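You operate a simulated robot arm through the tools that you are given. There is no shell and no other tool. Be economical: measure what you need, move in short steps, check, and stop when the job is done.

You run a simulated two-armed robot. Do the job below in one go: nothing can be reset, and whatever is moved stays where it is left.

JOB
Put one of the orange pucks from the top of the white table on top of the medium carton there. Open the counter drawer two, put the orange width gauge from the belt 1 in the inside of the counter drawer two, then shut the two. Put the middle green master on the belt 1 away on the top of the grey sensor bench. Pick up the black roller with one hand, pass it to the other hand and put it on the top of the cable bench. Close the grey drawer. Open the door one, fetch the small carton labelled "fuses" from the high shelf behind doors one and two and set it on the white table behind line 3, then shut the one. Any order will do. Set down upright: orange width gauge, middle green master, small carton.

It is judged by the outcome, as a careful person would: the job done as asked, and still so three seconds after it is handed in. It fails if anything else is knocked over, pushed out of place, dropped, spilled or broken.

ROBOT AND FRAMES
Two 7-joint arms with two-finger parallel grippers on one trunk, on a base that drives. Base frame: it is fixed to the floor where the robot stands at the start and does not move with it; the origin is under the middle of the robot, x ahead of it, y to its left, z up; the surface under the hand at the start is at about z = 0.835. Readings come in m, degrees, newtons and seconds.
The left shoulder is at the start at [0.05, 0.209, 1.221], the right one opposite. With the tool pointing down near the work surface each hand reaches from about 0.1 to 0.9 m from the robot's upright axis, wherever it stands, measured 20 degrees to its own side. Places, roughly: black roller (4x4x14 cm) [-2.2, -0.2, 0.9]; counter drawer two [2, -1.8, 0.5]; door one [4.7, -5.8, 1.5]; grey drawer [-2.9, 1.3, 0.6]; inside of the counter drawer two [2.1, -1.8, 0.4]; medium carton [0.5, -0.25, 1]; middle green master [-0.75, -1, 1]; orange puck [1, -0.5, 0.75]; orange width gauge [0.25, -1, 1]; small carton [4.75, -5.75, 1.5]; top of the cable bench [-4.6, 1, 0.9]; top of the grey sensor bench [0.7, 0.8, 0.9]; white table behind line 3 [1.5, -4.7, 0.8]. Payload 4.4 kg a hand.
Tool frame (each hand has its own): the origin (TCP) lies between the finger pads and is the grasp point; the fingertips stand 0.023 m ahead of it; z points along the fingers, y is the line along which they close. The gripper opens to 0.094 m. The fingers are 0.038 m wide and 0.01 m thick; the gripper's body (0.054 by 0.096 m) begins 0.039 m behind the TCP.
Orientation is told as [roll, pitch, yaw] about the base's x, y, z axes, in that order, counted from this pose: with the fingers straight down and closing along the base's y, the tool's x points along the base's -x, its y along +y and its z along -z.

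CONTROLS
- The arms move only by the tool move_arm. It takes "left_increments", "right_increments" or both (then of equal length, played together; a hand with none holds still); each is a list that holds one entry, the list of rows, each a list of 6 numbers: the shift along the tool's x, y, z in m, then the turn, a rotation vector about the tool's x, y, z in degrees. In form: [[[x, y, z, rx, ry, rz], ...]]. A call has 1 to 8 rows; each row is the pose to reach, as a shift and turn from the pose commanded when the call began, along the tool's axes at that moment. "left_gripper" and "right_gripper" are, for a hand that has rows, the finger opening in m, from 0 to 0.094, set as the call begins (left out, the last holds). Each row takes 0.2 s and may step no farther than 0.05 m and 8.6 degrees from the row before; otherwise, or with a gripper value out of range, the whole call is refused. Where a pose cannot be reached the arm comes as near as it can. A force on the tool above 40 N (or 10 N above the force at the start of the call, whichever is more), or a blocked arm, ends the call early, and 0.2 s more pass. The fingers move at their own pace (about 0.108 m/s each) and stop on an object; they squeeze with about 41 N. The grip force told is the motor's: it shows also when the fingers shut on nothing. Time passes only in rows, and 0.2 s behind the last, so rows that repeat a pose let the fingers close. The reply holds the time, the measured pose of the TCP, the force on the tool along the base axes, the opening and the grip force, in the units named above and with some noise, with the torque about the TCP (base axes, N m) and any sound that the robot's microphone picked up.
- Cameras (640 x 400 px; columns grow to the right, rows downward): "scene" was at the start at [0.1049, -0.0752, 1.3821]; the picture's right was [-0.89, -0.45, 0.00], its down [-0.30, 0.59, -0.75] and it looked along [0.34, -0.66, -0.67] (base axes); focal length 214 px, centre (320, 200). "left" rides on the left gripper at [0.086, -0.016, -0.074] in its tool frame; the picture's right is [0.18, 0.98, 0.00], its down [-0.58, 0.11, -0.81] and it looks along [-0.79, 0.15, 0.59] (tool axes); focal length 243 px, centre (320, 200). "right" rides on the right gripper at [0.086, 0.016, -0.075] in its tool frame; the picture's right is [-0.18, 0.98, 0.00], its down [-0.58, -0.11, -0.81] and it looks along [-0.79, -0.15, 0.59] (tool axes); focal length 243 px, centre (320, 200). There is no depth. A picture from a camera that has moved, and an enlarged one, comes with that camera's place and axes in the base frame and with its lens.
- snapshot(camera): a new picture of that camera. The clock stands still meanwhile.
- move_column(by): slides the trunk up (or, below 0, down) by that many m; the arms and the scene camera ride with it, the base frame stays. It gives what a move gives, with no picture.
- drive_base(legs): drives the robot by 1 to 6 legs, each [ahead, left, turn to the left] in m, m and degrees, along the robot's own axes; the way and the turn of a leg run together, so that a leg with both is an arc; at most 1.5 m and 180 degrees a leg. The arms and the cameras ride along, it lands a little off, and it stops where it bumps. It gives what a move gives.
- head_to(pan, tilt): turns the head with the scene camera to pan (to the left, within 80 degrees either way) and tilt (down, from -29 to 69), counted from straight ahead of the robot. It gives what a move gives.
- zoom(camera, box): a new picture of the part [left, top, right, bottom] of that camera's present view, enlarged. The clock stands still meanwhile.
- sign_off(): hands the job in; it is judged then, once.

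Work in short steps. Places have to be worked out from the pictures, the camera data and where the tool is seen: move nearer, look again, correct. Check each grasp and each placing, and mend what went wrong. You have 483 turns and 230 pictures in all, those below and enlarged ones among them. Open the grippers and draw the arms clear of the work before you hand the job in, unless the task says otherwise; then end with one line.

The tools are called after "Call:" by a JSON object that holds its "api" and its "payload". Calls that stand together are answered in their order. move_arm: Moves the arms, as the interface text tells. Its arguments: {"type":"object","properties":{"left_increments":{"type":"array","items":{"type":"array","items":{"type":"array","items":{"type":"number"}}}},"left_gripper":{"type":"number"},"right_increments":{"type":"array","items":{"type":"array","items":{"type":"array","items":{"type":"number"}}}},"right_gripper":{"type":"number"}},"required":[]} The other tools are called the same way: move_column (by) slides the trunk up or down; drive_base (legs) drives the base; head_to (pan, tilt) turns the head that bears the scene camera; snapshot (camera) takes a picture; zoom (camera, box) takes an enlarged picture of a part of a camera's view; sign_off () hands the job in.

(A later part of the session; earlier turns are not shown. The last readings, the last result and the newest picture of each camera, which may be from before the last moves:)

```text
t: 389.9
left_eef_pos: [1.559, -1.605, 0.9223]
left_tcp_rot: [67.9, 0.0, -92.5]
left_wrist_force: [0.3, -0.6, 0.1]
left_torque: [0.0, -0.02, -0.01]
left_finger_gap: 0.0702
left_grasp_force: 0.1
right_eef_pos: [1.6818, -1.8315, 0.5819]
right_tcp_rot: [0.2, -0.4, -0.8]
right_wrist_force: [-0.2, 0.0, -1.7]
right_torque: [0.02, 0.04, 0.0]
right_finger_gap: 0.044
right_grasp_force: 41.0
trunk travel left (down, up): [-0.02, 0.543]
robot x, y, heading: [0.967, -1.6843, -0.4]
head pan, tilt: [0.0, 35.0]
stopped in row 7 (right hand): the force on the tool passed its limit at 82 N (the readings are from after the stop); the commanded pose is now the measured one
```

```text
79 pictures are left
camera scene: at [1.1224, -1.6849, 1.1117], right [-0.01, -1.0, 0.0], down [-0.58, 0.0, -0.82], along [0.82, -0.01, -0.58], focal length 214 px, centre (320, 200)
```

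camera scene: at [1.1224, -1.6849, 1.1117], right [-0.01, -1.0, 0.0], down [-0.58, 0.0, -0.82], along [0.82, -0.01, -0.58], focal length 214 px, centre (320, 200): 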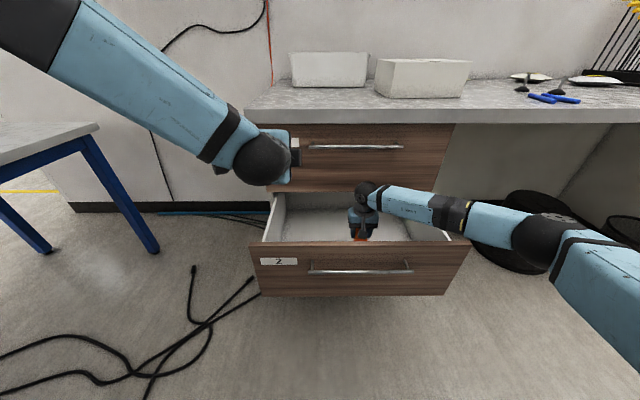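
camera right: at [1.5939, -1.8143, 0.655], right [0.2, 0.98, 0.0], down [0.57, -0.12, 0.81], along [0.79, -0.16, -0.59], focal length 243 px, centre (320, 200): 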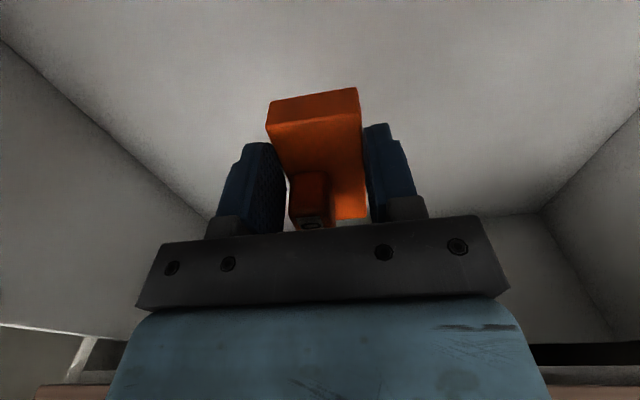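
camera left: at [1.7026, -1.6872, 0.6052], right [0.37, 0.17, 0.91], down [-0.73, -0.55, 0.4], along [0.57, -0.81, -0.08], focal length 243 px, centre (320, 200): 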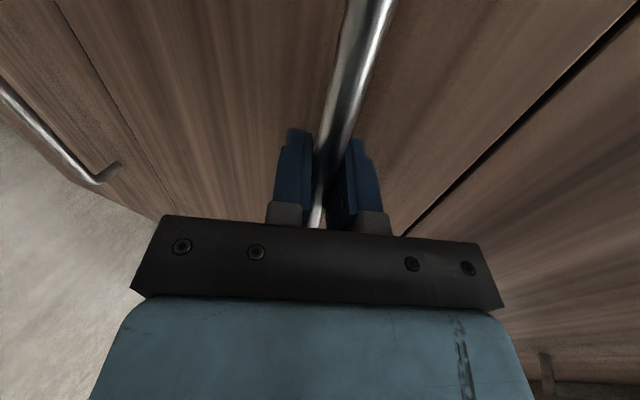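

The wrist camera probably met the drawer's front panel (it sits 9 cm behind the TCP). I rise, move 4 cm deeper, and lower again.

Call:
{"api": "move_arm", "payload": {"right_increments": [[[0, 0, -0.04, 0, 0, 0], [-0.02, 0, -0.04, 0, 0, 0], [-0.04, 0, -0.04, 0, 0, 0], [-0.04, 0, 0.0, 0, 0, 0], [-0.04, 0, 0.03, 0, 0, 0], [-0.04, 0, 0.06, 0, 0, 0]]]}}

Call:
{"api": "snapshot", "payload": {"camera": "right"}}

Call:
{"api": "zoom", "payload": {"camera": "scene", "box": [230, 150, 480, 310]}}

```text
t: 391.3
left_eef_pos: [1.5588, -1.6058, 0.9234]
left_tcp_rot: [67.9, 0.0, -92.5]
left_wrist_force: [0.6, -1.0, -0.2]
left_torque: [-0.01, -0.01, -0.04]
left_finger_gap: 0.0701
left_grasp_force: 0.0
right_eef_pos: [1.721, -1.8299, 0.5227]
right_tcp_rot: [0.2, -0.6, -0.8]
right_wrist_force: [0.1, -0.5, -0.8]
right_torque: [-0.01, 0.0, 0.0]
right_finger_gap: 0.0441
right_grasp_force: 41.1
trunk travel left (down, up): [-0.02, 0.543]
robot x, y, heading: [0.9664, -1.6839, -0.3]
head pan, tilt: [0.0, 35.0]
```

```text
78 pictures are left
camera right: at [1.6326, -1.8119, 0.595], right [0.2, 0.98, 0.01], down [0.57, -0.12, 0.81], along [0.8, -0.16, -0.58], focal length 243 px, centre (320, 200)
```

right: 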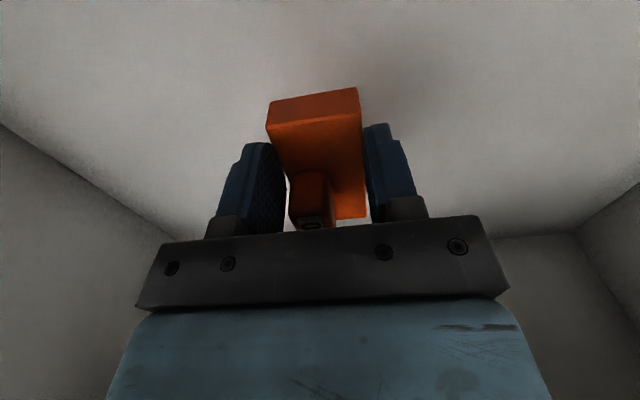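

```text
2.50 times, centred on (355, 230) of scene
camera zoom: at [1.1213, -1.6848, 1.1122], right [-0.01, -1.0, 0.0], down [-0.57, 0.0, -0.82], along [0.82, -0.01, -0.57], focal length 536 px, centre (232, 125)
```

zoom: 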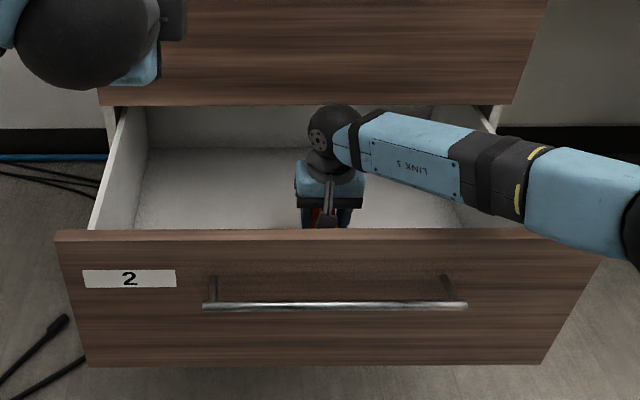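

The forearm is close to the front panel. Raising the trunk will make the forearm steeper, so I raise it 0.2 m and then lower the hand by arm.

Call:
{"api": "move_column", "payload": {"by": 0.2}}

Call:
{"api": "move_arm", "payload": {"right_increments": [[[0, 0, 0.045, 0, 0, 0], [0, 0, 0.09, 0, 0, 0], [0, 0, 0.135, 0, 0, 0], [0, 0, 0.18, 0, 0, 0], [0, 0, 0.21, 0, 0, 0]]]}}

Call:
{"api": "zoom", "payload": {"camera": "scene", "box": [230, 170, 480, 330]}}

```text
t: 393.5
left_eef_pos: [1.5577, -1.6043, 1.1231]
left_tcp_rot: [68.0, 0.1, -92.5]
left_wrist_force: [0.0, 0.5, 0.9]
left_torque: [-0.01, 0.0, 0.03]
left_finger_gap: 0.0702
left_grasp_force: 0.1
right_eef_pos: [1.7208, -1.8306, 0.7219]
right_tcp_rot: [0.2, -0.5, -0.9]
right_wrist_force: [0.1, 0.1, -1.5]
right_torque: [-0.01, 0.03, -0.01]
right_finger_gap: 0.0443
right_grasp_force: 40.9
trunk travel left (down, up): [-0.22, 0.343]
robot x, y, heading: [0.9653, -1.6844, -0.4]
head pan, tilt: [0.0, 35.0]
```

```text
t: 394.7
left_eef_pos: [1.5569, -1.6052, 1.1232]
left_tcp_rot: [68.2, 0.1, -92.6]
left_wrist_force: [0.3, 0.3, 0.6]
left_torque: [-0.01, 0.02, -0.01]
left_finger_gap: 0.0701
left_grasp_force: 0.2
right_eef_pos: [1.7026, -1.8351, 0.5506]
right_tcp_rot: [0.2, -0.7, -0.7]
right_wrist_force: [0.2, -0.1, -1.3]
right_torque: [0.0, 0.01, -0.01]
right_finger_gap: 0.0441
right_grasp_force: 41.5
right hand out of reach, approached as far as the arm can: row 4, 5
trunk travel left (down, up): [-0.22, 0.343]
robot x, y, heading: [0.9671, -1.6841, -0.4]
head pan, tilt: [0.0, 35.0]
```

```text
2.50 times, centred on (355, 250) of scene
camera zoom: at [1.121, -1.6842, 1.3123], right [-0.01, -1.0, 0.0], down [-0.57, 0.0, -0.82], along [0.82, -0.01, -0.57], focal length 536 px, centre (232, 75)
```

zoom: 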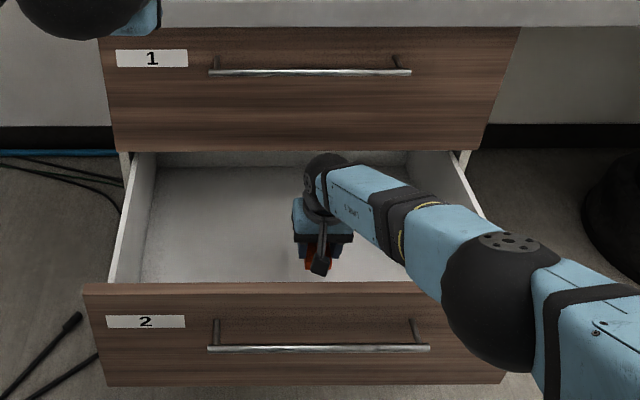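

I raise the hand, drive the base 0.12 m nearer, compensate, and lower again.

Call:
{"api": "move_arm", "payload": {"right_increments": [[[0, 0, -0.05, 0, 0, 0], [0, 0, -0.1, 0, 0, 0], [0, 0, -0.15, 0, 0, 0], [0, 0, -0.2, 0, 0, 0], [0.04, 0, -0.23, 0, 0, 0], [0.08, 0, -0.23, 0, 0, 0], [0.12, 0, -0.23, 0, 0, 0]]]}}

Call:
{"api": "drive_base", "payload": {"legs": [[0.12, 0, 0.4]]}}

```text
t: 396.3
left_eef_pos: [1.5571, -1.6054, 1.1244]
left_tcp_rot: [68.1, 0.2, -92.5]
left_wrist_force: [-1.5, 0.1, -0.5]
left_torque: [-0.03, 0.03, -0.02]
left_finger_gap: 0.0701
left_grasp_force: 0.1
right_eef_pos: [1.5781, -1.8331, 0.7769]
right_tcp_rot: [0.2, -0.6, -0.8]
right_wrist_force: [0.5, 0.4, -1.9]
right_torque: [0.03, 0.05, -0.04]
right_finger_gap: 0.044
right_grasp_force: 40.9
trunk travel left (down, up): [-0.22, 0.343]
robot x, y, heading: [0.9677, -1.6837, -0.1]
head pan, tilt: [0.0, 35.0]
```

```text
t: 397.6
left_eef_pos: [1.6795, -1.6023, 1.1236]
left_tcp_rot: [68.0, 0.1, -92.1]
left_wrist_force: [0.5, -0.5, -0.2]
left_torque: [0.0, 0.0, -0.03]
left_finger_gap: 0.0702
left_grasp_force: 0.1
right_eef_pos: [1.7011, -1.83, 0.7757]
right_tcp_rot: [0.1, -0.5, -0.5]
right_wrist_force: [-0.5, 1.1, -0.8]
right_torque: [-0.03, 0.04, 0.03]
right_finger_gap: 0.0442
right_grasp_force: 41.0
trunk travel left (down, up): [-0.22, 0.343]
robot x, y, heading: [1.0872, -1.6849, -0.1]
head pan, tilt: [0.0, 35.0]
```

Call:
{"api": "move_arm", "payload": {"right_increments": [[[-0.012, 0, 0.045, 0, 0, 0], [-0.012, 0, 0.09, 0, 0, 0], [-0.012, 0, 0.135, 0, 0, 0], [-0.012, 0, 0.18, 0, 0, 0], [-0.012, 0, 0.225, 0, 0, 0], [-0.012, 0, 0.265, 0, 0, 0]]]}}

Call:
{"api": "snapshot", "payload": {"camera": "right"}}

Call:
{"api": "zoom", "payload": {"camera": "scene", "box": [210, 190, 480, 370]}}

```text
t: 399.0
left_eef_pos: [1.6787, -1.6034, 1.1222]
left_tcp_rot: [68.0, 0.1, -92.1]
left_wrist_force: [0.2, 0.0, -0.5]
left_torque: [0.0, -0.02, 0.02]
left_finger_gap: 0.07
left_grasp_force: 0.1
right_eef_pos: [1.7175, -1.8292, 0.5094]
right_tcp_rot: [0.2, -0.6, -0.3]
right_wrist_force: [0.2, -0.6, -1.6]
right_torque: [-0.01, 0.06, -0.02]
right_finger_gap: 0.0441
right_grasp_force: 40.7
trunk travel left (down, up): [-0.22, 0.343]
robot x, y, heading: [1.0849, -1.6844, -0.3]
head pan, tilt: [0.0, 35.0]
```

```text
75 pictures are left
camera right: at [1.6309, -1.8116, 0.5826], right [0.19, 0.98, 0.0], down [0.57, -0.12, 0.81], along [0.8, -0.15, -0.58], focal length 243 px, centre (320, 200)
```

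right: 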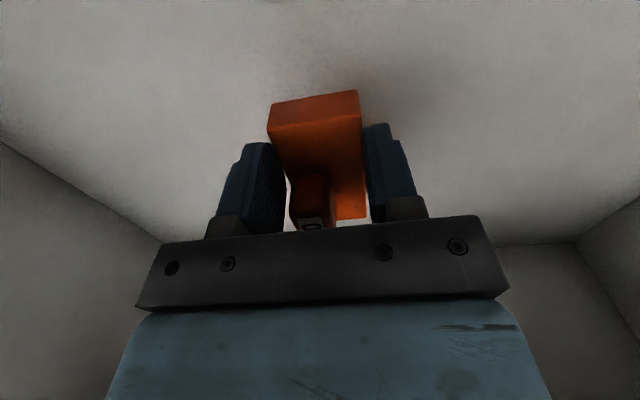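

```text
2.22 times, centred on (345, 280) of scene
camera zoom: at [1.2428, -1.6841, 1.3122], right [0.0, -1.0, 0.0], down [-0.57, 0.0, -0.82], along [0.82, 0.0, -0.57], focal length 477 px, centre (264, 22)
```

zoom: 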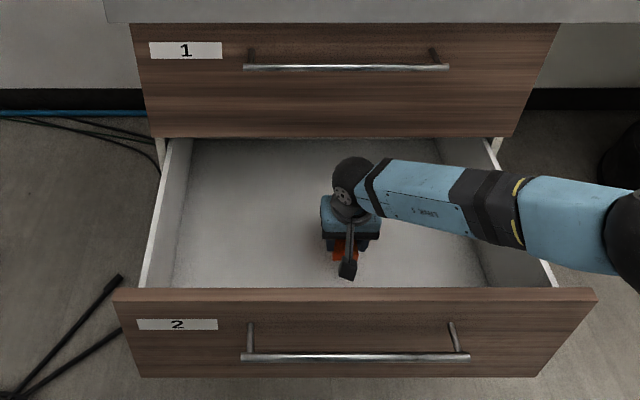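

Reachable now. I go on lowering in small steps until contact.

Call:
{"api": "move_arm", "payload": {"right_increments": [[[0, 0, 0.015, 0, 0, 0], [0, 0, 0.03, 0, 0, 0]]]}}

Call:
{"api": "move_arm", "payload": {"right_increments": [[[0, 0, 0.01, 0, 0, 0], [0, 0, 0.02, 0, 0, 0]]]}}

Call:
{"api": "snapshot", "payload": {"camera": "right"}}

```text
t: 399.6
left_eef_pos: [1.6792, -1.6022, 1.1241]
left_tcp_rot: [68.0, 0.1, -92.1]
left_wrist_force: [-0.3, 0.1, -0.7]
left_torque: [0.0, -0.01, -0.02]
left_finger_gap: 0.07
left_grasp_force: 0.0
right_eef_pos: [1.7178, -1.8293, 0.4805]
right_tcp_rot: [0.2, -0.6, -0.4]
right_wrist_force: [0.7, -0.1, -0.2]
right_torque: [0.0, 0.02, 0.01]
right_finger_gap: 0.044
right_grasp_force: 40.9
trunk travel left (down, up): [-0.22, 0.343]
robot x, y, heading: [1.0872, -1.6828, 0.0]
head pan, tilt: [0.0, 35.0]
```

```text
t: 400.3
left_eef_pos: [1.677, -1.6019, 1.1238]
left_tcp_rot: [68.1, 0.2, -92.2]
left_wrist_force: [0.3, -0.4, -0.4]
left_torque: [0.01, -0.03, 0.02]
left_finger_gap: 0.0698
left_grasp_force: 0.0
right_eef_pos: [1.7238, -1.828, 0.4696]
right_tcp_rot: [0.3, -1.1, -0.6]
right_wrist_force: [3.1, -3.2, 28.7]
right_torque: [-0.2, 0.56, 0.09]
right_finger_gap: 0.0443
right_grasp_force: 41.0
trunk travel left (down, up): [-0.22, 0.343]
robot x, y, heading: [1.0861, -1.6843, -0.0]
head pan, tilt: [0.0, 35.0]
stopped in row 2 (right hand): the force on the tool passed its limit at 45 N (the readings are from after the stop); the commanded pose is now the measured one
```

```text
73 pictures are left
camera right: at [1.6348, -1.8103, 0.5416], right [0.2, 0.98, 0.01], down [0.56, -0.12, 0.82], along [0.8, -0.16, -0.58], focal length 243 px, centre (320, 200)
```

right: 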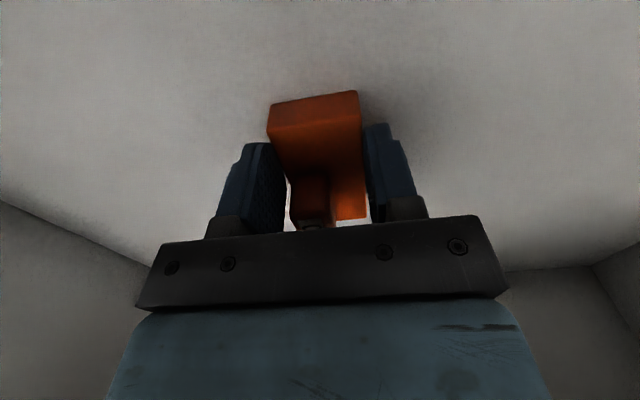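

Contact at gauge-bottom z≈0.44, the drawer floor. I release and rise.

Call:
{"api": "move_arm", "payload": {"right_increments": [[[0, 0, -0.001, 0, 0, 0]]]}}

Call:
{"api": "move_arm", "payload": {"right_increments": [[[0, 0, 0, 0, 0, 0], [0, 0, 0, 0, 0, 0], [0, 0, -0.03, 0, 0, 0], [0, 0, -0.07, 0, 0, 0], [0, 0, -0.11, 0, 0, 0], [0, 0, -0.15, 0, 0, 0]]], "right_gripper": 0.075}}

Call:
{"api": "snapshot", "payload": {"camera": "right"}}

```text
t: 400.7
left_eef_pos: [1.6768, -1.6015, 1.1245]
left_tcp_rot: [68.2, 0.1, -92.2]
left_wrist_force: [-0.3, 0.0, -0.7]
left_torque: [0.0, -0.02, -0.01]
left_finger_gap: 0.0702
left_grasp_force: 0.1
right_eef_pos: [1.7209, -1.8271, 0.4694]
right_tcp_rot: [0.2, -1.1, -0.7]
right_wrist_force: [0.6, -6.2, 29.2]
right_torque: [-0.17, -0.1, -0.08]
right_finger_gap: 0.0444
right_grasp_force: 41.1
trunk travel left (down, up): [-0.22, 0.343]
robot x, y, heading: [1.0908, -1.6845, -0.1]
head pan, tilt: [0.0, 35.0]
```

```text
t: 402.1
left_eef_pos: [1.6767, -1.6029, 1.1239]
left_tcp_rot: [68.2, 0.0, -92.2]
left_wrist_force: [0.2, 0.4, 0.5]
left_torque: [-0.01, 0.0, 0.01]
left_finger_gap: 0.07
left_grasp_force: 0.0
right_eef_pos: [1.7136, -1.8281, 0.6174]
right_tcp_rot: [0.2, -0.9, -0.6]
right_wrist_force: [0.1, -0.5, -0.2]
right_torque: [0.0, -0.01, 0.0]
right_finger_gap: 0.0751
right_grasp_force: 0.1
trunk travel left (down, up): [-0.22, 0.343]
robot x, y, heading: [1.0856, -1.6811, -0.0]
head pan, tilt: [0.0, 35.0]
```

```text
72 pictures are left
camera right: at [1.6265, -1.8097, 0.6899], right [0.19, 0.98, 0.01], down [0.57, -0.12, 0.81], along [0.8, -0.16, -0.58], focal length 243 px, centre (320, 200)
```

right: 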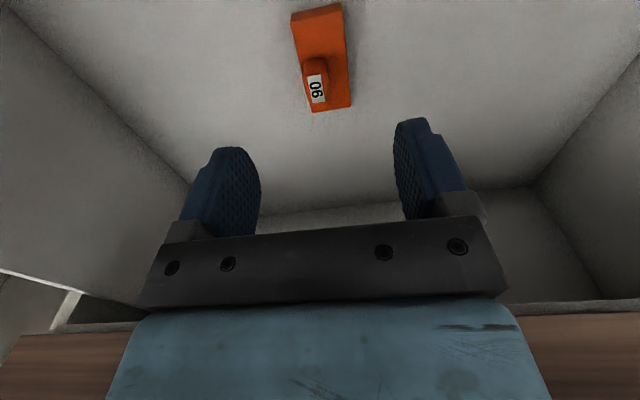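

The gauge stands in the drawer. I raise the right hand out and retract it.

Call:
{"api": "move_arm", "payload": {"right_increments": [[[0, 0, -0.045, 0, 0, 0], [0, 0, -0.09, 0, 0, 0], [0, 0, -0.135, 0, 0, 0], [0, 0, -0.18, 0, 0, 0], [0, 0, -0.225, 0, 0, 0], [0, 0, -0.27, 0, 0, 0], [0, 0, -0.315, 0, 0, 0], [0.03, 0, -0.35, 0, 0, 0]]]}}

Call:
{"api": "drive_base", "payload": {"legs": [[-0.34, 0, 0]]}}

Call:
{"api": "move_column", "payload": {"by": -0.2}}

Call:
{"api": "snapshot", "payload": {"camera": "scene"}}

```text
t: 403.9
left_eef_pos: [1.6781, -1.6031, 1.1242]
left_tcp_rot: [68.0, 0.1, -92.2]
left_wrist_force: [-0.2, 0.1, 0.6]
left_torque: [-0.06, 0.04, 0.0]
left_finger_gap: 0.07
left_grasp_force: 0.1
right_eef_pos: [1.68, -1.8314, 0.9674]
right_tcp_rot: [0.2, -0.9, -0.7]
right_wrist_force: [-0.3, -0.1, -0.7]
right_torque: [0.0, -0.02, -0.01]
right_finger_gap: 0.0752
right_grasp_force: 0.1
trunk travel left (down, up): [-0.22, 0.343]
robot x, y, heading: [1.0838, -1.6814, -0.1]
head pan, tilt: [0.0, 35.0]
```

```text
t: 406.2
left_eef_pos: [1.3316, -1.6021, 1.1234]
left_tcp_rot: [68.2, 0.1, -92.2]
left_wrist_force: [0.0, 0.5, 0.0]
left_torque: [0.03, 0.0, -0.01]
left_finger_gap: 0.0705
left_grasp_force: 0.0
right_eef_pos: [1.3351, -1.8299, 0.9665]
right_tcp_rot: [0.2, -0.8, -0.5]
right_wrist_force: [0.2, -0.3, -0.2]
right_torque: [0.02, -0.01, 0.02]
right_finger_gap: 0.0749
right_grasp_force: 0.1
trunk travel left (down, up): [-0.22, 0.343]
robot x, y, heading: [0.7441, -1.6853, 0.3]
head pan, tilt: [0.0, 35.0]
```

```text
t: 408.4
left_eef_pos: [1.3331, -1.6008, 0.9229]
left_tcp_rot: [68.2, 0.1, -92.1]
left_wrist_force: [0.5, -0.5, -0.2]
left_torque: [0.03, -0.03, -0.01]
left_finger_gap: 0.0701
left_grasp_force: 0.0
right_eef_pos: [1.3345, -1.8297, 0.7678]
right_tcp_rot: [0.1, -0.8, -0.5]
right_wrist_force: [0.5, 0.7, -0.3]
right_torque: [0.01, 0.0, 0.03]
right_finger_gap: 0.075
right_grasp_force: 0.0
trunk travel left (down, up): [-0.02, 0.543]
robot x, y, heading: [0.7388, -1.6802, -0.2]
head pan, tilt: [0.0, 35.0]
```

```text
71 pictures are left
camera scene: at [0.8964, -1.684, 1.1123], right [0.0, -1.0, 0.0], down [-0.57, 0.0, -0.82], along [0.82, 0.0, -0.57], focal length 214 px, centre (320, 200)
```

scene: 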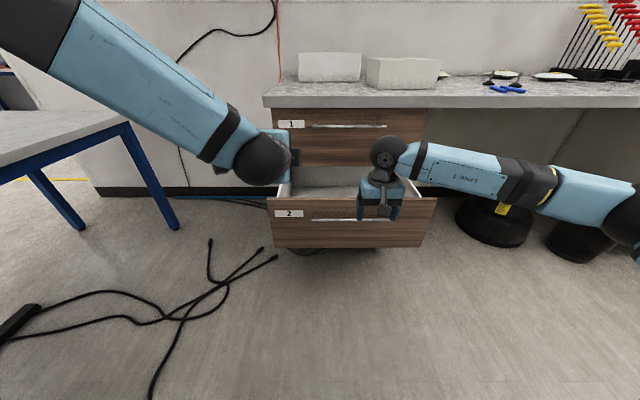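

I move the right hand up and aside while the closed left hand goes down in front of the drawer face.

Call:
{"api": "move_arm", "payload": {"right_increments": [[[0.0, -0.01, -0.03, 0, 0, 0], [0.0, -0.025, -0.06, 0, 0, 0], [0.0, -0.04, -0.1, 0, 0, 0], [0.0, -0.055, -0.14, 0, 0, 0], [0.0, -0.07, -0.18, 0, 0, 0], [0.0, -0.08, -0.2, 0, 0, 0], [0.0, -0.1, -0.22, 0, 0, 0], [0.0, -0.1, -0.24, 0, 0, 0]]], "left_increments": [[[-0.018, -0.034, 0.012, 0, 0, 0], [-0.036, -0.068, 0.024, 0, 0, 0], [-0.054, -0.102, 0.037, 0, 0, 0], [-0.072, -0.136, 0.05, 0, 0, 0], [-0.09, -0.17, 0.063, 0, 0, 0], [-0.11, -0.205, 0.076, 0, 0, 0], [-0.13, -0.24, 0.09, 0, 0, 0], [-0.15, -0.275, 0.105, 0, 0, 0]]], "left_gripper": 0.0}}

Call:
{"api": "move_arm", "payload": {"left_increments": [[[-0.018, -0.034, 0.012, 0, 0, 0], [-0.036, -0.068, 0.024, 0, 0, 0], [-0.05, -0.09, 0.037, 0, 0, 0]]]}}

Call:
{"api": "snapshot", "payload": {"camera": "scene"}}

```text
t: 410.2
left_eef_pos: [1.3247, -1.7481, 0.6312]
left_tcp_rot: [68.1, 0.1, -92.0]
left_wrist_force: [-0.2, 0.4, 0.8]
left_torque: [-0.01, 0.01, 0.0]
left_finger_gap: 0.0001
left_grasp_force: 40.6
right_eef_pos: [1.3326, -1.9311, 1.0072]
right_tcp_rot: [0.2, -0.8, -0.5]
right_wrist_force: [0.5, 0.1, 0.2]
right_torque: [0.0, -0.02, 0.01]
right_finger_gap: 0.0751
right_grasp_force: 0.0
trunk travel left (down, up): [-0.02, 0.543]
robot x, y, heading: [0.7442, -1.6836, -0.1]
head pan, tilt: [0.0, 35.0]
```

```text
t: 411.0
left_eef_pos: [1.3237, -1.8028, 0.5301]
left_tcp_rot: [68.1, 0.0, -92.1]
left_wrist_force: [-0.5, 1.0, -0.4]
left_torque: [-0.01, -0.03, -0.01]
left_finger_gap: 0.0
left_grasp_force: 40.8
right_eef_pos: [1.332, -1.9319, 1.0068]
right_tcp_rot: [0.2, -0.9, -0.6]
right_wrist_force: [-0.8, 0.4, -1.6]
right_torque: [0.04, 0.0, 0.02]
right_finger_gap: 0.0748
right_grasp_force: 0.1
trunk travel left (down, up): [-0.02, 0.543]
robot x, y, heading: [0.7413, -1.6873, -0.1]
head pan, tilt: [0.0, 35.0]
```

```text
70 pictures are left
camera scene: at [0.8967, -1.6841, 1.1123], right [0.0, -1.0, 0.0], down [-0.57, 0.0, -0.82], along [0.82, 0.0, -0.57], focal length 214 px, centre (320, 200)
```

scene: 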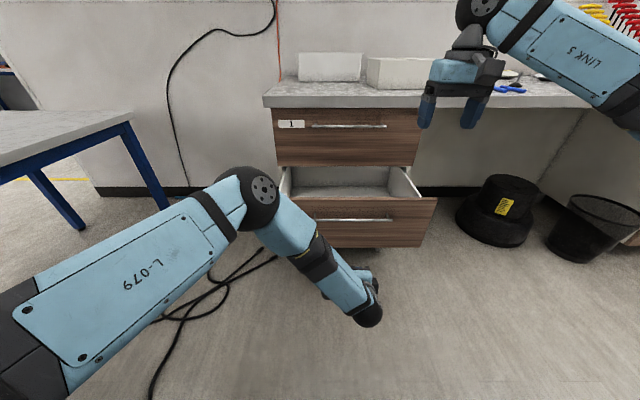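

I drive forward to contact and push the drawer in, in stages.

Call:
{"api": "drive_base", "payload": {"legs": [[0.2, 0, 0], [0.12, 0, 0]]}}

Call:
{"api": "snapshot", "payload": {"camera": "scene"}}

```text
t: 413.4
left_eef_pos: [1.6374, -1.8058, 0.5324]
left_tcp_rot: [68.0, 0.0, -92.4]
left_wrist_force: [-0.1, 0.0, 0.9]
left_torque: [0.04, 0.01, -0.01]
left_finger_gap: 0.0001
left_grasp_force: 40.9
right_eef_pos: [1.6461, -1.9348, 1.0062]
right_tcp_rot: [0.3, -0.8, -0.8]
right_wrist_force: [-0.1, -0.4, -0.9]
right_torque: [0.0, 0.01, -0.01]
right_finger_gap: 0.0748
right_grasp_force: 0.0
trunk travel left (down, up): [-0.02, 0.543]
robot x, y, heading: [1.0586, -1.6845, -0.3]
head pan, tilt: [0.0, 35.0]
```

```text
69 pictures are left
camera scene: at [1.2126, -1.6856, 1.1121], right [0.0, -1.0, 0.0], down [-0.57, 0.0, -0.82], along [0.82, 0.0, -0.57], focal length 214 px, centre (320, 200)
```

scene: 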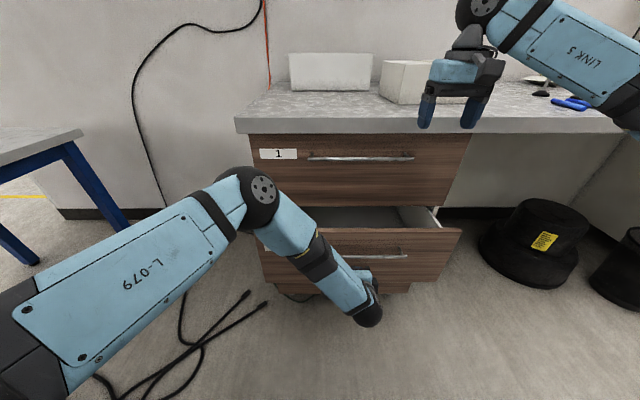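

It's sliding in. I extend the arm for the rest.

Call:
{"api": "move_arm", "payload": {"left_increments": [[[0, 0.011, 0.028, 0, 0, 0], [0, 0.023, 0.056, 0, 0, 0], [0, 0.034, 0.083, 0, 0, 0], [0, 0.043, 0.107, 0, 0, 0], [0, 0.051, 0.125, 0, 0, 0], [0, 0.058, 0.143, 0, 0, 0], [0, 0.064, 0.158, 0, 0, 0]]]}}

Call:
{"api": "zoom", "payload": {"camera": "scene", "box": [220, 110, 500, 320]}}

```text
t: 414.9
left_eef_pos: [1.7908, -1.8143, 0.5284]
left_tcp_rot: [67.8, 0.2, -92.3]
left_wrist_force: [-10.9, 4.4, 6.7]
left_torque: [0.1, -0.13, 0.29]
left_finger_gap: 0.0001
left_grasp_force: 41.2
right_eef_pos: [1.6454, -1.9341, 1.0055]
right_tcp_rot: [0.2, -0.8, -0.9]
right_wrist_force: [-0.5, -0.1, 0.1]
right_torque: [-0.03, 0.01, -0.02]
right_finger_gap: 0.0747
right_grasp_force: 0.0
trunk travel left (down, up): [-0.02, 0.543]
robot x, y, heading: [1.0541, -1.684, -0.3]
head pan, tilt: [0.0, 35.0]
stopped in row 7 (left hand): the force on the tool passed its limit at 83 N (the readings are from after the stop); the commanded pose is now the measured one
```

```text
1.90 times, centred on (360, 215) of scene
camera zoom: at [1.2109, -1.6851, 1.1126], right [0.0, -1.0, 0.0], down [-0.57, 0.0, -0.82], along [0.82, 0.0, -0.57], focal length 408 px, centre (244, 171)
```

zoom: 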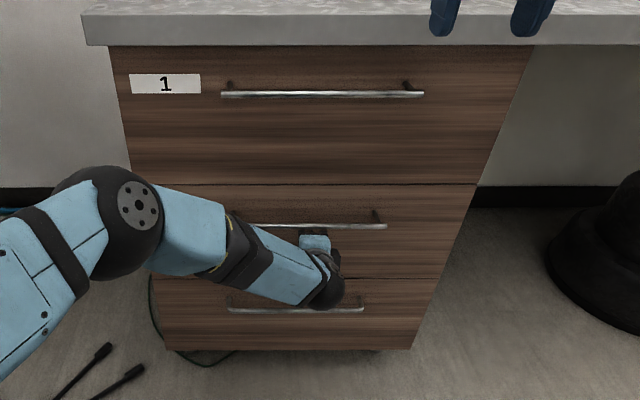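

Drawer two is shut. I retreat, raise the trunk, and turn the left hand back down.

Call:
{"api": "move_arm", "payload": {"left_increments": [[[0, 0, -0.03, 0, 0, 0], [0, 0, -0.07, 0, 0, 0], [0, 0, -0.11, 0, 0, 0]]]}}

Call:
{"api": "drive_base", "payload": {"legs": [[-0.2, 0, 0]]}}

Call:
{"api": "move_column", "payload": {"by": 0.28}}

Call:
{"api": "move_arm", "payload": {"left_increments": [[[0, 0.03, -0.02, 0, 0, -8.5], [0, 0.06, -0.04, 0, 0, -17], [0, 0.09, -0.06, 0, 0, -25.5], [0, 0.12, -0.08, 0, 0, -34], [0, 0.15, -0.1, 0, 0, -42.5], [0, 0.18, -0.12, 0, 0, -51], [0, 0.21, -0.13, 0, 0, -59.5], [0, 0.24, -0.14, 0, 0, -68]]], "left_gripper": 0.09}}

Call:
{"api": "head_to", "payload": {"pan": -60, "tilt": 25}}

Call:
{"api": "snapshot", "payload": {"camera": "scene"}}

```text
t: 415.7
left_eef_pos: [1.6911, -1.8104, 0.5681]
left_tcp_rot: [67.7, 0.0, -92.2]
left_wrist_force: [0.0, 0.0, -0.6]
left_torque: [0.0, 0.01, 0.0]
left_finger_gap: 0.0
left_grasp_force: 41.1
right_eef_pos: [1.6448, -1.9337, 1.0057]
right_tcp_rot: [0.3, -0.8, -0.8]
right_wrist_force: [0.1, 0.9, -0.2]
right_torque: [0.0, 0.01, 0.0]
right_finger_gap: 0.075
right_grasp_force: 0.2
trunk travel left (down, up): [-0.02, 0.543]
robot x, y, heading: [1.0555, -1.6862, 0.0]
head pan, tilt: [0.0, 35.0]
```

```text
t: 417.3
left_eef_pos: [1.4897, -1.8081, 0.5685]
left_tcp_rot: [67.7, 0.1, -92.2]
left_wrist_force: [-0.6, -0.9, -0.6]
left_torque: [0.01, 0.01, 0.0]
left_finger_gap: 0.0001
left_grasp_force: 41.5
right_eef_pos: [1.4439, -1.9321, 1.0058]
right_tcp_rot: [0.2, -0.8, -0.7]
right_wrist_force: [-0.2, 1.4, 0.5]
right_torque: [-0.04, 0.01, -0.03]
right_finger_gap: 0.0747
right_grasp_force: 0.1
trunk travel left (down, up): [-0.02, 0.543]
robot x, y, heading: [0.8518, -1.6841, -0.4]
head pan, tilt: [0.0, 35.0]
```

```text
t: 420.1
left_eef_pos: [1.4906, -1.8077, 0.8479]
left_tcp_rot: [67.7, 0.0, -92.1]
left_wrist_force: [0.7, 0.2, -0.3]
left_torque: [0.01, 0.0, 0.02]
left_finger_gap: 0.0
left_grasp_force: 40.9
right_eef_pos: [1.4433, -1.9321, 1.2857]
right_tcp_rot: [0.2, -0.7, -0.7]
right_wrist_force: [-0.4, -0.1, 0.2]
right_torque: [0.0, 0.05, 0.01]
right_finger_gap: 0.0751
right_grasp_force: 0.1
trunk travel left (down, up): [-0.3, 0.263]
robot x, y, heading: [0.8528, -1.6805, -0.1]
head pan, tilt: [0.0, 35.0]
```

```text
t: 421.9
left_eef_pos: [1.4497, -1.8067, 1.1226]
left_tcp_rot: [42.4, -59.1, -49.0]
left_wrist_force: [0.6, 0.5, -0.4]
left_torque: [0.02, -0.01, -0.02]
left_finger_gap: 0.09
left_grasp_force: 0.0
right_eef_pos: [1.4443, -1.9323, 1.2868]
right_tcp_rot: [0.2, -0.8, -0.8]
right_wrist_force: [1.2, -0.5, 0.9]
right_torque: [0.01, 0.02, -0.04]
right_finger_gap: 0.075
right_grasp_force: 0.2
trunk travel left (down, up): [-0.3, 0.263]
robot x, y, heading: [0.8529, -1.6833, -0.1]
head pan, tilt: [0.0, 35.0]
```

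```text
t: 423.2
left_eef_pos: [1.4497, -1.8069, 1.1233]
left_tcp_rot: [42.4, -59.0, -49.1]
left_wrist_force: [0.1, 0.5, 0.2]
left_torque: [0.03, 0.01, 0.01]
left_finger_gap: 0.0901
left_grasp_force: 0.0
right_eef_pos: [1.4453, -1.9324, 1.2859]
right_tcp_rot: [0.2, -0.8, -0.6]
right_wrist_force: [-0.3, 0.6, 1.0]
right_torque: [0.0, 0.0, 0.0]
right_finger_gap: 0.0748
right_grasp_force: 0.1
trunk travel left (down, up): [-0.3, 0.263]
robot x, y, heading: [0.8531, -1.6852, -0.0]
head pan, tilt: [-60.0, 25.0]
```

```text
67 pictures are left
camera scene: at [0.9673, -1.764, 1.408], right [-0.87, -0.5, 0.0], down [-0.21, 0.37, -0.91], along [0.45, -0.79, -0.42], focal length 214 px, centre (320, 200)
```

scene: 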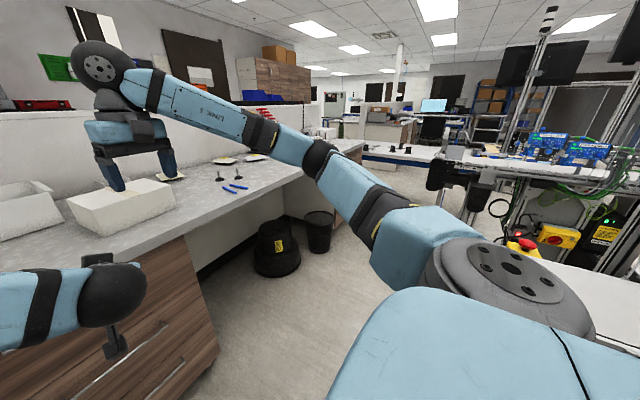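

I move the right hand away and bring the left hand back to pointing down.

Call:
{"api": "move_arm", "payload": {"right_increments": [[[0.02, -0.04, 0, 0, 0, 0], [0.04, -0.08, 0, 0, 0, 0], [0.06, -0.1, 0, 0, 0, 0]]], "left_increments": [[[0, 0, 0, 0, 0, -8], [0, 0, 0, 0, 0, -16], [0, 0, 0, 0, 0, -22]]]}}

Call:
{"api": "move_arm", "payload": {"left_increments": [[[-0.013, 0.025, -0.012, 0, 8.5, 0], [-0.026, 0.05, -0.024, 0, 17, 0], [-0.039, 0.075, -0.036, 0, 25.5, 0], [-0.052, 0.1, -0.048, 0, 34, 0], [-0.065, 0.125, -0.06, 0, 42.5, 0], [-0.078, 0.15, -0.072, 0, 51, 0], [-0.09, 0.175, -0.084, 0, 59.5, 0], [-0.102, 0.2, -0.095, 0, 68, 0]]]}}

```text
t: 424.0
left_eef_pos: [1.45, -1.8074, 1.1239]
left_tcp_rot: [0.0, -67.8, -2.1]
left_wrist_force: [-0.3, 0.3, -0.2]
left_torque: [0.01, -0.02, 0.0]
left_finger_gap: 0.0901
left_grasp_force: 0.1
right_eef_pos: [1.3795, -2.0318, 1.2855]
right_tcp_rot: [0.2, -0.7, -0.6]
right_wrist_force: [-0.2, -1.1, 0.3]
right_torque: [0.0, 0.0, 0.01]
right_finger_gap: 0.075
right_grasp_force: 0.1
trunk travel left (down, up): [-0.3, 0.263]
robot x, y, heading: [0.856, -1.686, -0.3]
head pan, tilt: [-60.0, 25.0]
```

```text
t: 425.8
left_eef_pos: [1.4121, -1.5993, 1.2561]
left_tcp_rot: [-0.1, 0.5, -2.1]
left_wrist_force: [0.3, 0.6, -0.1]
left_torque: [-0.01, 0.02, 0.04]
left_finger_gap: 0.09
left_grasp_force: 0.0
right_eef_pos: [1.3801, -2.0304, 1.2862]
right_tcp_rot: [0.1, -0.8, -0.7]
right_wrist_force: [-0.4, 0.3, 0.5]
right_torque: [-0.01, 0.01, 0.01]
right_finger_gap: 0.0751
right_grasp_force: 0.1
trunk travel left (down, up): [-0.3, 0.263]
robot x, y, heading: [0.855, -1.6804, -0.1]
head pan, tilt: [-60.0, 25.0]
```

I move into the gap between line ends and the counter and turn to face −y.

Call:
{"api": "drive_base", "payload": {"legs": [[0.47, 0, 0], [0, 0, -90]]}}

Call:
{"api": "head_to", "payload": {"pan": 0, "tilt": 25}}

Call:
{"api": "snapshot", "payload": {"camera": "scene"}}

```text
t: 432.5
left_eef_pos: [1.398, -2.245, 1.2548]
left_tcp_rot: [0.1, 0.3, -93.9]
left_wrist_force: [0.5, 0.2, 0.2]
left_torque: [-0.01, -0.03, 0.01]
left_finger_gap: 0.09
left_grasp_force: 0.1
right_eef_pos: [0.9679, -2.2031, 1.2851]
right_tcp_rot: [0.2, -0.7, -92.3]
right_wrist_force: [0.3, -0.1, -0.5]
right_torque: [-0.04, 0.02, -0.01]
right_finger_gap: 0.075
right_grasp_force: 0.1
trunk travel left (down, up): [-0.3, 0.263]
robot x, y, heading: [1.33, -1.6887, -91.7]
head pan, tilt: [-60.0, 25.0]
```

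```text
t: 433.8
left_eef_pos: [1.3986, -2.2456, 1.2556]
left_tcp_rot: [0.1, 0.3, -93.7]
left_wrist_force: [-0.5, 0.9, 0.4]
left_torque: [-0.02, 0.0, -0.04]
left_finger_gap: 0.09
left_grasp_force: 0.1
right_eef_pos: [0.9673, -2.2016, 1.2853]
right_tcp_rot: [0.2, -0.8, -92.3]
right_wrist_force: [-0.2, -0.2, 0.0]
right_torque: [0.01, 0.01, -0.01]
right_finger_gap: 0.0749
right_grasp_force: 0.0
trunk travel left (down, up): [-0.3, 0.263]
robot x, y, heading: [1.3319, -1.6885, -91.7]
head pan, tilt: [0.0, 25.0]
```

```text
66 pictures are left
camera scene: at [1.3244, -1.8468, 1.408], right [-1.0, 0.03, 0.0], down [0.01, 0.42, -0.91], along [-0.03, -0.91, -0.42], focal length 214 px, centre (320, 200)
```

scene: 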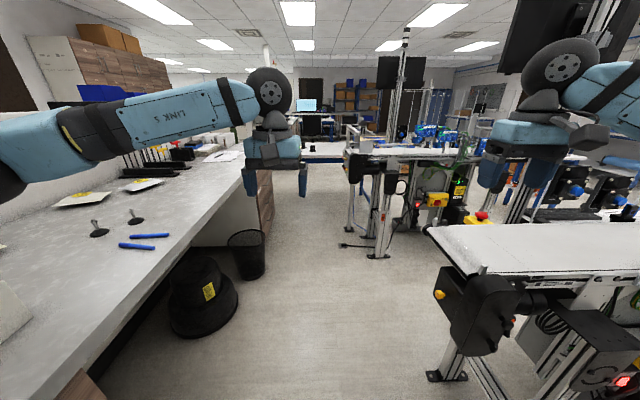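

The passage continues to a white table further on (y≈-4.7). I advance and look again.

Call:
{"api": "drive_base", "payload": {"legs": [[0.7, 0.1, 1.7], [0.6, 0, 0]]}}

Call:
{"api": "snapshot", "payload": {"camera": "scene"}}

Call:
{"api": "head_to", "payload": {"pan": 45, "tilt": 20}}

Call:
{"api": "snapshot", "payload": {"camera": "scene"}}

```text
t: 440.6
left_eef_pos: [1.481, -3.5401, 1.2552]
left_tcp_rot: [0.1, 0.4, -93.1]
left_wrist_force: [0.0, -0.1, 0.0]
left_torque: [0.01, -0.04, 0.02]
left_finger_gap: 0.09
left_grasp_force: 0.1
right_eef_pos: [1.0504, -3.5026, 1.2858]
right_tcp_rot: [0.2, -0.8, -91.5]
right_wrist_force: [0.0, -0.6, -0.7]
right_torque: [0.04, -0.02, 0.01]
right_finger_gap: 0.0748
right_grasp_force: 0.1
trunk travel left (down, up): [-0.3, 0.263]
robot x, y, heading: [1.4046, -2.9839, -90.9]
head pan, tilt: [0.0, 25.0]
```

```text
65 pictures are left
camera scene: at [1.4033, -3.143, 1.408], right [-1.0, 0.02, 0.0], down [0.01, 0.42, -0.91], along [-0.02, -0.91, -0.42], focal length 214 px, centre (320, 200)
```

scene: 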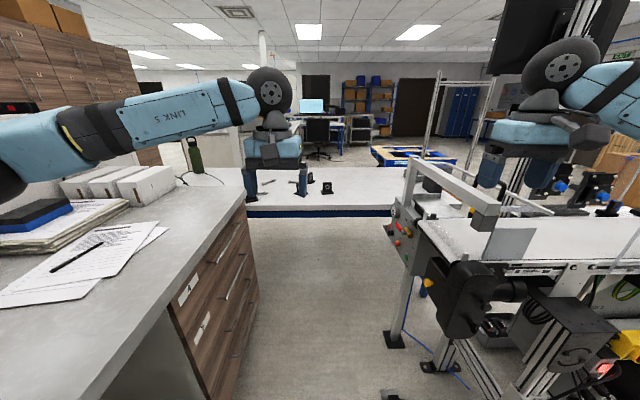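

```text
t: 441.8
left_eef_pos: [1.4819, -3.5407, 1.255]
left_tcp_rot: [0.1, 0.3, -93.1]
left_wrist_force: [-0.2, 0.1, 0.3]
left_torque: [-0.01, -0.01, -0.03]
left_finger_gap: 0.0897
left_grasp_force: 0.2
right_eef_pos: [1.0511, -3.5026, 1.2854]
right_tcp_rot: [0.1, -0.8, -91.5]
right_wrist_force: [0.3, -0.1, 0.6]
right_torque: [0.02, -0.01, -0.02]
right_finger_gap: 0.0752
right_grasp_force: 0.0
trunk travel left (down, up): [-0.3, 0.263]
robot x, y, heading: [1.4061, -2.9804, -90.8]
head pan, tilt: [45.0, 20.0]
```

```text
64 pictures are left
camera scene: at [1.4695, -3.118, 1.4161], right [-0.72, -0.69, 0.0], down [-0.24, 0.25, -0.94], along [0.65, -0.68, -0.34], focal length 214 px, centre (320, 200)
```

scene: 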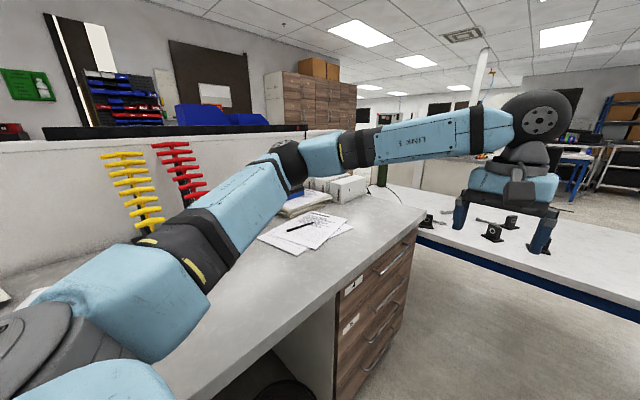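

The white table blocks this passage; the door cabinet lies beyond it. I look over the table to find a route.

Call:
{"api": "head_to", "payload": {"pan": 10, "tilt": 12}}

Call:
{"api": "zoom", "payload": {"camera": "scene", "box": [180, 80, 500, 280]}}

```text
t: 442.8
left_eef_pos: [1.4815, -3.5407, 1.255]
left_tcp_rot: [0.1, 0.3, -93.2]
left_wrist_force: [-0.3, 1.0, 0.3]
left_torque: [0.02, 0.01, 0.0]
left_finger_gap: 0.0902
left_grasp_force: 0.1
right_eef_pos: [1.0498, -3.5037, 1.2847]
right_tcp_rot: [0.2, -0.7, -91.5]
right_wrist_force: [0.1, -0.3, 0.0]
right_torque: [0.03, 0.0, -0.01]
right_finger_gap: 0.0749
right_grasp_force: 0.0
trunk travel left (down, up): [-0.3, 0.263]
robot x, y, heading: [1.4054, -2.9832, -90.9]
head pan, tilt: [10.0, 12.0]
```

```text
2.00 times, centred on (340, 180) of scene
camera zoom: at [1.4196, -3.1429, 1.4291], right [-0.99, -0.16, 0.0], down [-0.03, 0.21, -0.98], along [0.15, -0.97, -0.21], focal length 429 px, centre (280, 240)
```

zoom: 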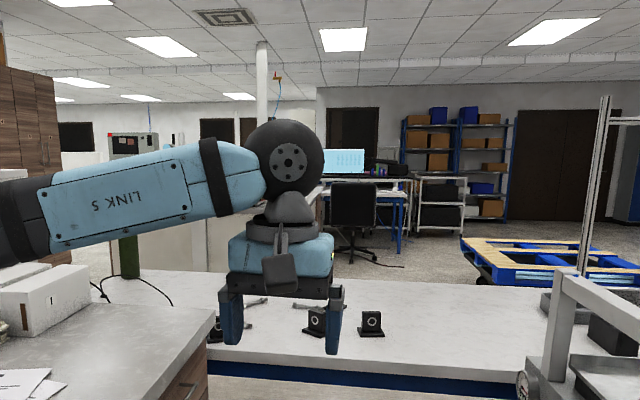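

The only way is back via the corridor and round the west side. I reverse to the drawer area and turn to heading 0.

Call:
{"api": "drive_base", "payload": {"legs": [[-0.65, 0, 0.9], [-0.64, 0, 0], [0, 0, 90]]}}

Call:
{"api": "move_arm", "payload": {"left_increments": [[[-0.025, -0.0, 0, 0, 0, 0], [-0.05, -0.0, 0, 0, 0, 0], [-0.075, -0.0, 0, 0, 0, 0], [-0.1, 0, 0, 0, 0, 0], [-0.125, 0, 0, 0, 0, 0], [-0.15, 0, 0, 0, 0, 0], [-0.175, 0, 0, 0, 0, 0], [-0.2, 0, 0, 0, 0, 0]]], "right_increments": [[[-0.03, 0.035, 0, 0, 0, 0], [-0.06, 0.07, 0, 0, 0, 0], [-0.09, 0.105, 0, 0, 0, 0], [-0.12, 0.14, 0, 0, 0, 0], [-0.15, 0.175, 0, 0, 0, 0], [-0.18, 0.21, 0, 0, 0, 0], [-0.22, 0.23, 0, 0, 0, 0], [-0.26, 0.245, 0, 0, 0, 0]]]}}

```text
t: 453.2
left_eef_pos: [1.9562, -1.638, 1.2554]
left_tcp_rot: [0.1, 0.3, -2.8]
left_wrist_force: [0.7, -1.4, -0.4]
left_torque: [-0.01, 0.05, -0.02]
left_finger_gap: 0.0898
left_grasp_force: 0.2
right_eef_pos: [1.9225, -2.0701, 1.286]
right_tcp_rot: [0.2, -0.8, -1.3]
right_wrist_force: [0.0, -0.9, 0.5]
right_torque: [0.01, -0.01, -0.01]
right_finger_gap: 0.075
right_grasp_force: 0.0
trunk travel left (down, up): [-0.3, 0.263]
robot x, y, heading: [1.4, -1.7161, -0.9]
head pan, tilt: [10.0, 12.0]
```

```text
t: 455.0
left_eef_pos: [2.1604, -1.6464, 1.2515]
left_tcp_rot: [0.0, 0.4, -2.7]
left_wrist_force: [-0.3, 1.0, 0.1]
left_torque: [-0.06, 0.04, 0.04]
left_finger_gap: 0.09
left_grasp_force: 0.0
right_eef_pos: [2.1911, -1.8279, 1.2887]
right_tcp_rot: [0.1, -0.6, -1.2]
right_wrist_force: [0.7, 0.8, -0.5]
right_torque: [-0.02, -0.01, 0.02]
right_finger_gap: 0.0751
right_grasp_force: 0.0
trunk travel left (down, up): [-0.3, 0.263]
robot x, y, heading: [1.3985, -1.7174, -0.6]
head pan, tilt: [10.0, 12.0]
```

Call:
{"api": "move_column", "payload": {"by": -0.06}}

Call:
{"api": "drive_base", "payload": {"legs": [[-0.4, 0.03, 0.7]]}}

```text
t: 456.0
left_eef_pos: [2.1584, -1.649, 1.1933]
left_tcp_rot: [0.2, 0.3, -2.8]
left_wrist_force: [-0.2, 0.7, -0.9]
left_torque: [-0.03, -0.01, -0.03]
left_finger_gap: 0.09
left_grasp_force: 0.0
right_eef_pos: [2.1893, -1.8301, 1.2314]
right_tcp_rot: [0.2, -0.7, -1.4]
right_wrist_force: [0.4, -0.4, 0.3]
right_torque: [-0.01, 0.0, -0.01]
right_finger_gap: 0.0751
right_grasp_force: 0.1
trunk travel left (down, up): [-0.24, 0.323]
robot x, y, heading: [1.4003, -1.7155, -0.3]
head pan, tilt: [10.0, 12.0]
```

```text
t: 458.6
left_eef_pos: [1.7538, -1.6116, 1.1935]
left_tcp_rot: [0.1, 0.3, -2.4]
left_wrist_force: [0.5, -0.3, -0.2]
left_torque: [-0.01, -0.02, 0.0]
left_finger_gap: 0.09
left_grasp_force: 0.1
right_eef_pos: [1.7854, -1.7914, 1.2305]
right_tcp_rot: [0.2, -0.9, -0.7]
right_wrist_force: [-0.6, -0.2, 0.4]
right_torque: [0.01, -0.01, -0.04]
right_finger_gap: 0.075
right_grasp_force: 0.1
trunk travel left (down, up): [-0.24, 0.323]
robot x, y, heading: [1.0, -1.6823, -0.0]
head pan, tilt: [10.0, 12.0]
```

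Aligned at y≈-1.682, heading 0. I reverse through the corridor in steps.

Call:
{"api": "drive_base", "payload": {"legs": [[-0.55, 0, 0], [-0.5, 0, 0]]}}

Call:
{"api": "drive_base", "payload": {"legs": [[-0.6, 0, 0], [-0.6, 0, 0]]}}

```text
t: 464.3
left_eef_pos: [0.7047, -1.6044, 1.1929]
left_tcp_rot: [0.2, 0.3, -2.0]
left_wrist_force: [-0.6, 0.5, 0.3]
left_torque: [-0.01, -0.01, 0.02]
left_finger_gap: 0.0899
left_grasp_force: 0.1
right_eef_pos: [0.7375, -1.7866, 1.2289]
right_tcp_rot: [0.2, -0.8, -0.4]
right_wrist_force: [-0.3, 0.2, -0.2]
right_torque: [0.02, 0.01, 0.0]
right_finger_gap: 0.0752
right_grasp_force: 0.2
trunk travel left (down, up): [-0.24, 0.323]
robot x, y, heading: [-0.0579, -1.6836, 0.0]
head pan, tilt: [10.0, 12.0]
```

```text
t: 470.7
left_eef_pos: [-0.5106, -1.5981, 1.1936]
left_tcp_rot: [0.0, 0.3, -2.6]
left_wrist_force: [0.1, -1.0, 0.7]
left_torque: [-0.01, -0.06, -0.02]
left_finger_gap: 0.0899
left_grasp_force: 0.1
right_eef_pos: [-0.4798, -1.779, 1.2303]
right_tcp_rot: [0.2, -0.7, -1.0]
right_wrist_force: [0.0, 0.0, 0.7]
right_torque: [0.02, 0.01, -0.02]
right_finger_gap: 0.0749
right_grasp_force: 0.0
trunk travel left (down, up): [-0.24, 0.323]
robot x, y, heading: [-1.2687, -1.6695, -0.8]
head pan, tilt: [10.0, 12.0]
```

Out of the corridor. I raise the trunk, retract the hands, and turn to face −y down the main aisle.

Call:
{"api": "move_column", "payload": {"by": 0.06}}

Call:
{"api": "move_arm", "payload": {"left_increments": [[[0.035, 0.01, 0, 0, 0, 0], [0.07, 0.02, 0, 0, 0, 0], [0.105, 0.03, 0, 0, 0, 0], [0.14, 0.04, 0, 0, 0, 0], [0.175, 0.05, 0, 0, 0, 0], [0.21, 0.06, 0, 0, 0, 0], [0.24, 0.06, 0, 0, 0, 0]]], "right_increments": [[[0.04, -0.01, 0, 0, 0, 0], [0.08, -0.02, 0, 0, 0, 0], [0.12, -0.03, 0, 0, 0, 0], [0.16, -0.04, 0, 0, 0, 0], [0.2, -0.05, 0, 0, 0, 0], [0.24, -0.06, 0, 0, 0, 0], [0.28, -0.06, 0, 0, 0, 0]]]}}

Call:
{"api": "drive_base", "payload": {"legs": [[0, 0, -89], [1.0, 0, 0]]}}

Call:
{"api": "head_to", "payload": {"pan": 15, "tilt": 22}}

Call:
{"api": "snapshot", "payload": {"camera": "scene"}}

```text
t: 471.7
left_eef_pos: [-0.5104, -1.5987, 1.2525]
left_tcp_rot: [0.1, 0.3, -2.5]
left_wrist_force: [-0.6, -0.3, -0.4]
left_torque: [-0.01, 0.03, -0.03]
left_finger_gap: 0.0899
left_grasp_force: 0.0
right_eef_pos: [-0.4793, -1.7783, 1.2893]
right_tcp_rot: [0.2, -0.7, -1.1]
right_wrist_force: [0.7, 0.1, -0.5]
right_torque: [-0.02, -0.03, 0.0]
right_finger_gap: 0.0751
right_grasp_force: 0.1
trunk travel left (down, up): [-0.3, 0.263]
robot x, y, heading: [-1.2647, -1.6663, -0.6]
head pan, tilt: [10.0, 12.0]
```

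```text
t: 473.3
left_eef_pos: [-0.749, -1.5303, 1.2577]
left_tcp_rot: [0.0, 0.3, -2.5]
left_wrist_force: [-1.4, -0.6, 0.1]
left_torque: [0.02, 0.0, -0.01]
left_finger_gap: 0.0901
left_grasp_force: 0.0
right_eef_pos: [-0.7635, -1.8358, 1.2872]
right_tcp_rot: [0.2, -0.7, -1.1]
right_wrist_force: [-0.6, -0.4, -0.1]
right_torque: [-0.01, 0.0, 0.0]
right_finger_gap: 0.0749
right_grasp_force: 0.0
trunk travel left (down, up): [-0.3, 0.263]
robot x, y, heading: [-1.2694, -1.6721, -0.3]
head pan, tilt: [10.0, 12.0]
```

```text
t: 482.1
left_eef_pos: [-1.0255, -3.1682, 1.256]
left_tcp_rot: [0.1, 0.2, -88.4]
left_wrist_force: [0.2, -0.1, -0.8]
left_torque: [-0.01, 0.02, -0.02]
left_finger_gap: 0.0899
left_grasp_force: 0.0
right_eef_pos: [-1.3296, -3.1744, 1.2865]
right_tcp_rot: [0.1, -0.6, -86.8]
right_wrist_force: [0.6, 0.0, 0.1]
right_torque: [0.0, 0.0, 0.0]
right_finger_gap: 0.075
right_grasp_force: 0.0
trunk travel left (down, up): [-0.3, 0.263]
robot x, y, heading: [-1.2018, -2.6545, -86.4]
head pan, tilt: [10.0, 12.0]
```

```text
t: 482.8
left_eef_pos: [-1.0246, -3.1665, 1.2557]
left_tcp_rot: [0.1, 0.2, -88.4]
left_wrist_force: [0.6, 1.1, 0.1]
left_torque: [0.0, 0.0, -0.05]
left_finger_gap: 0.0901
left_grasp_force: 0.2
right_eef_pos: [-1.3294, -3.1761, 1.2869]
right_tcp_rot: [0.2, -0.6, -86.9]
right_wrist_force: [-0.2, 0.9, 0.9]
right_torque: [-0.01, 0.03, -0.02]
right_finger_gap: 0.0752
right_grasp_force: 0.0
trunk travel left (down, up): [-0.3, 0.263]
robot x, y, heading: [-1.2028, -2.657, -86.8]
head pan, tilt: [15.0, 22.0]
```

```text
62 pictures are left
camera scene: at [-1.1674, -2.8132, 1.4129], right [-0.95, -0.32, 0.0], down [-0.12, 0.35, -0.93], along [0.3, -0.88, -0.37], focal length 214 px, centre (320, 200)
```

scene: 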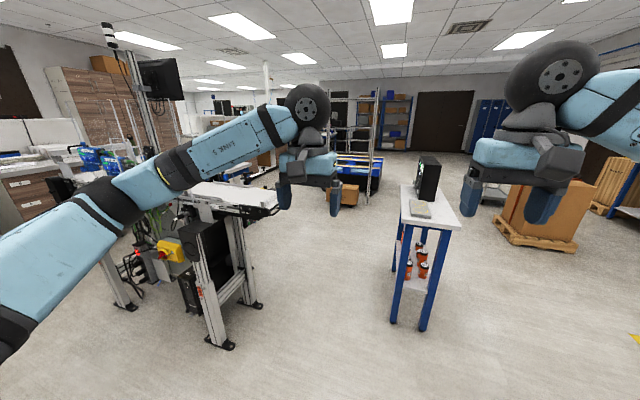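

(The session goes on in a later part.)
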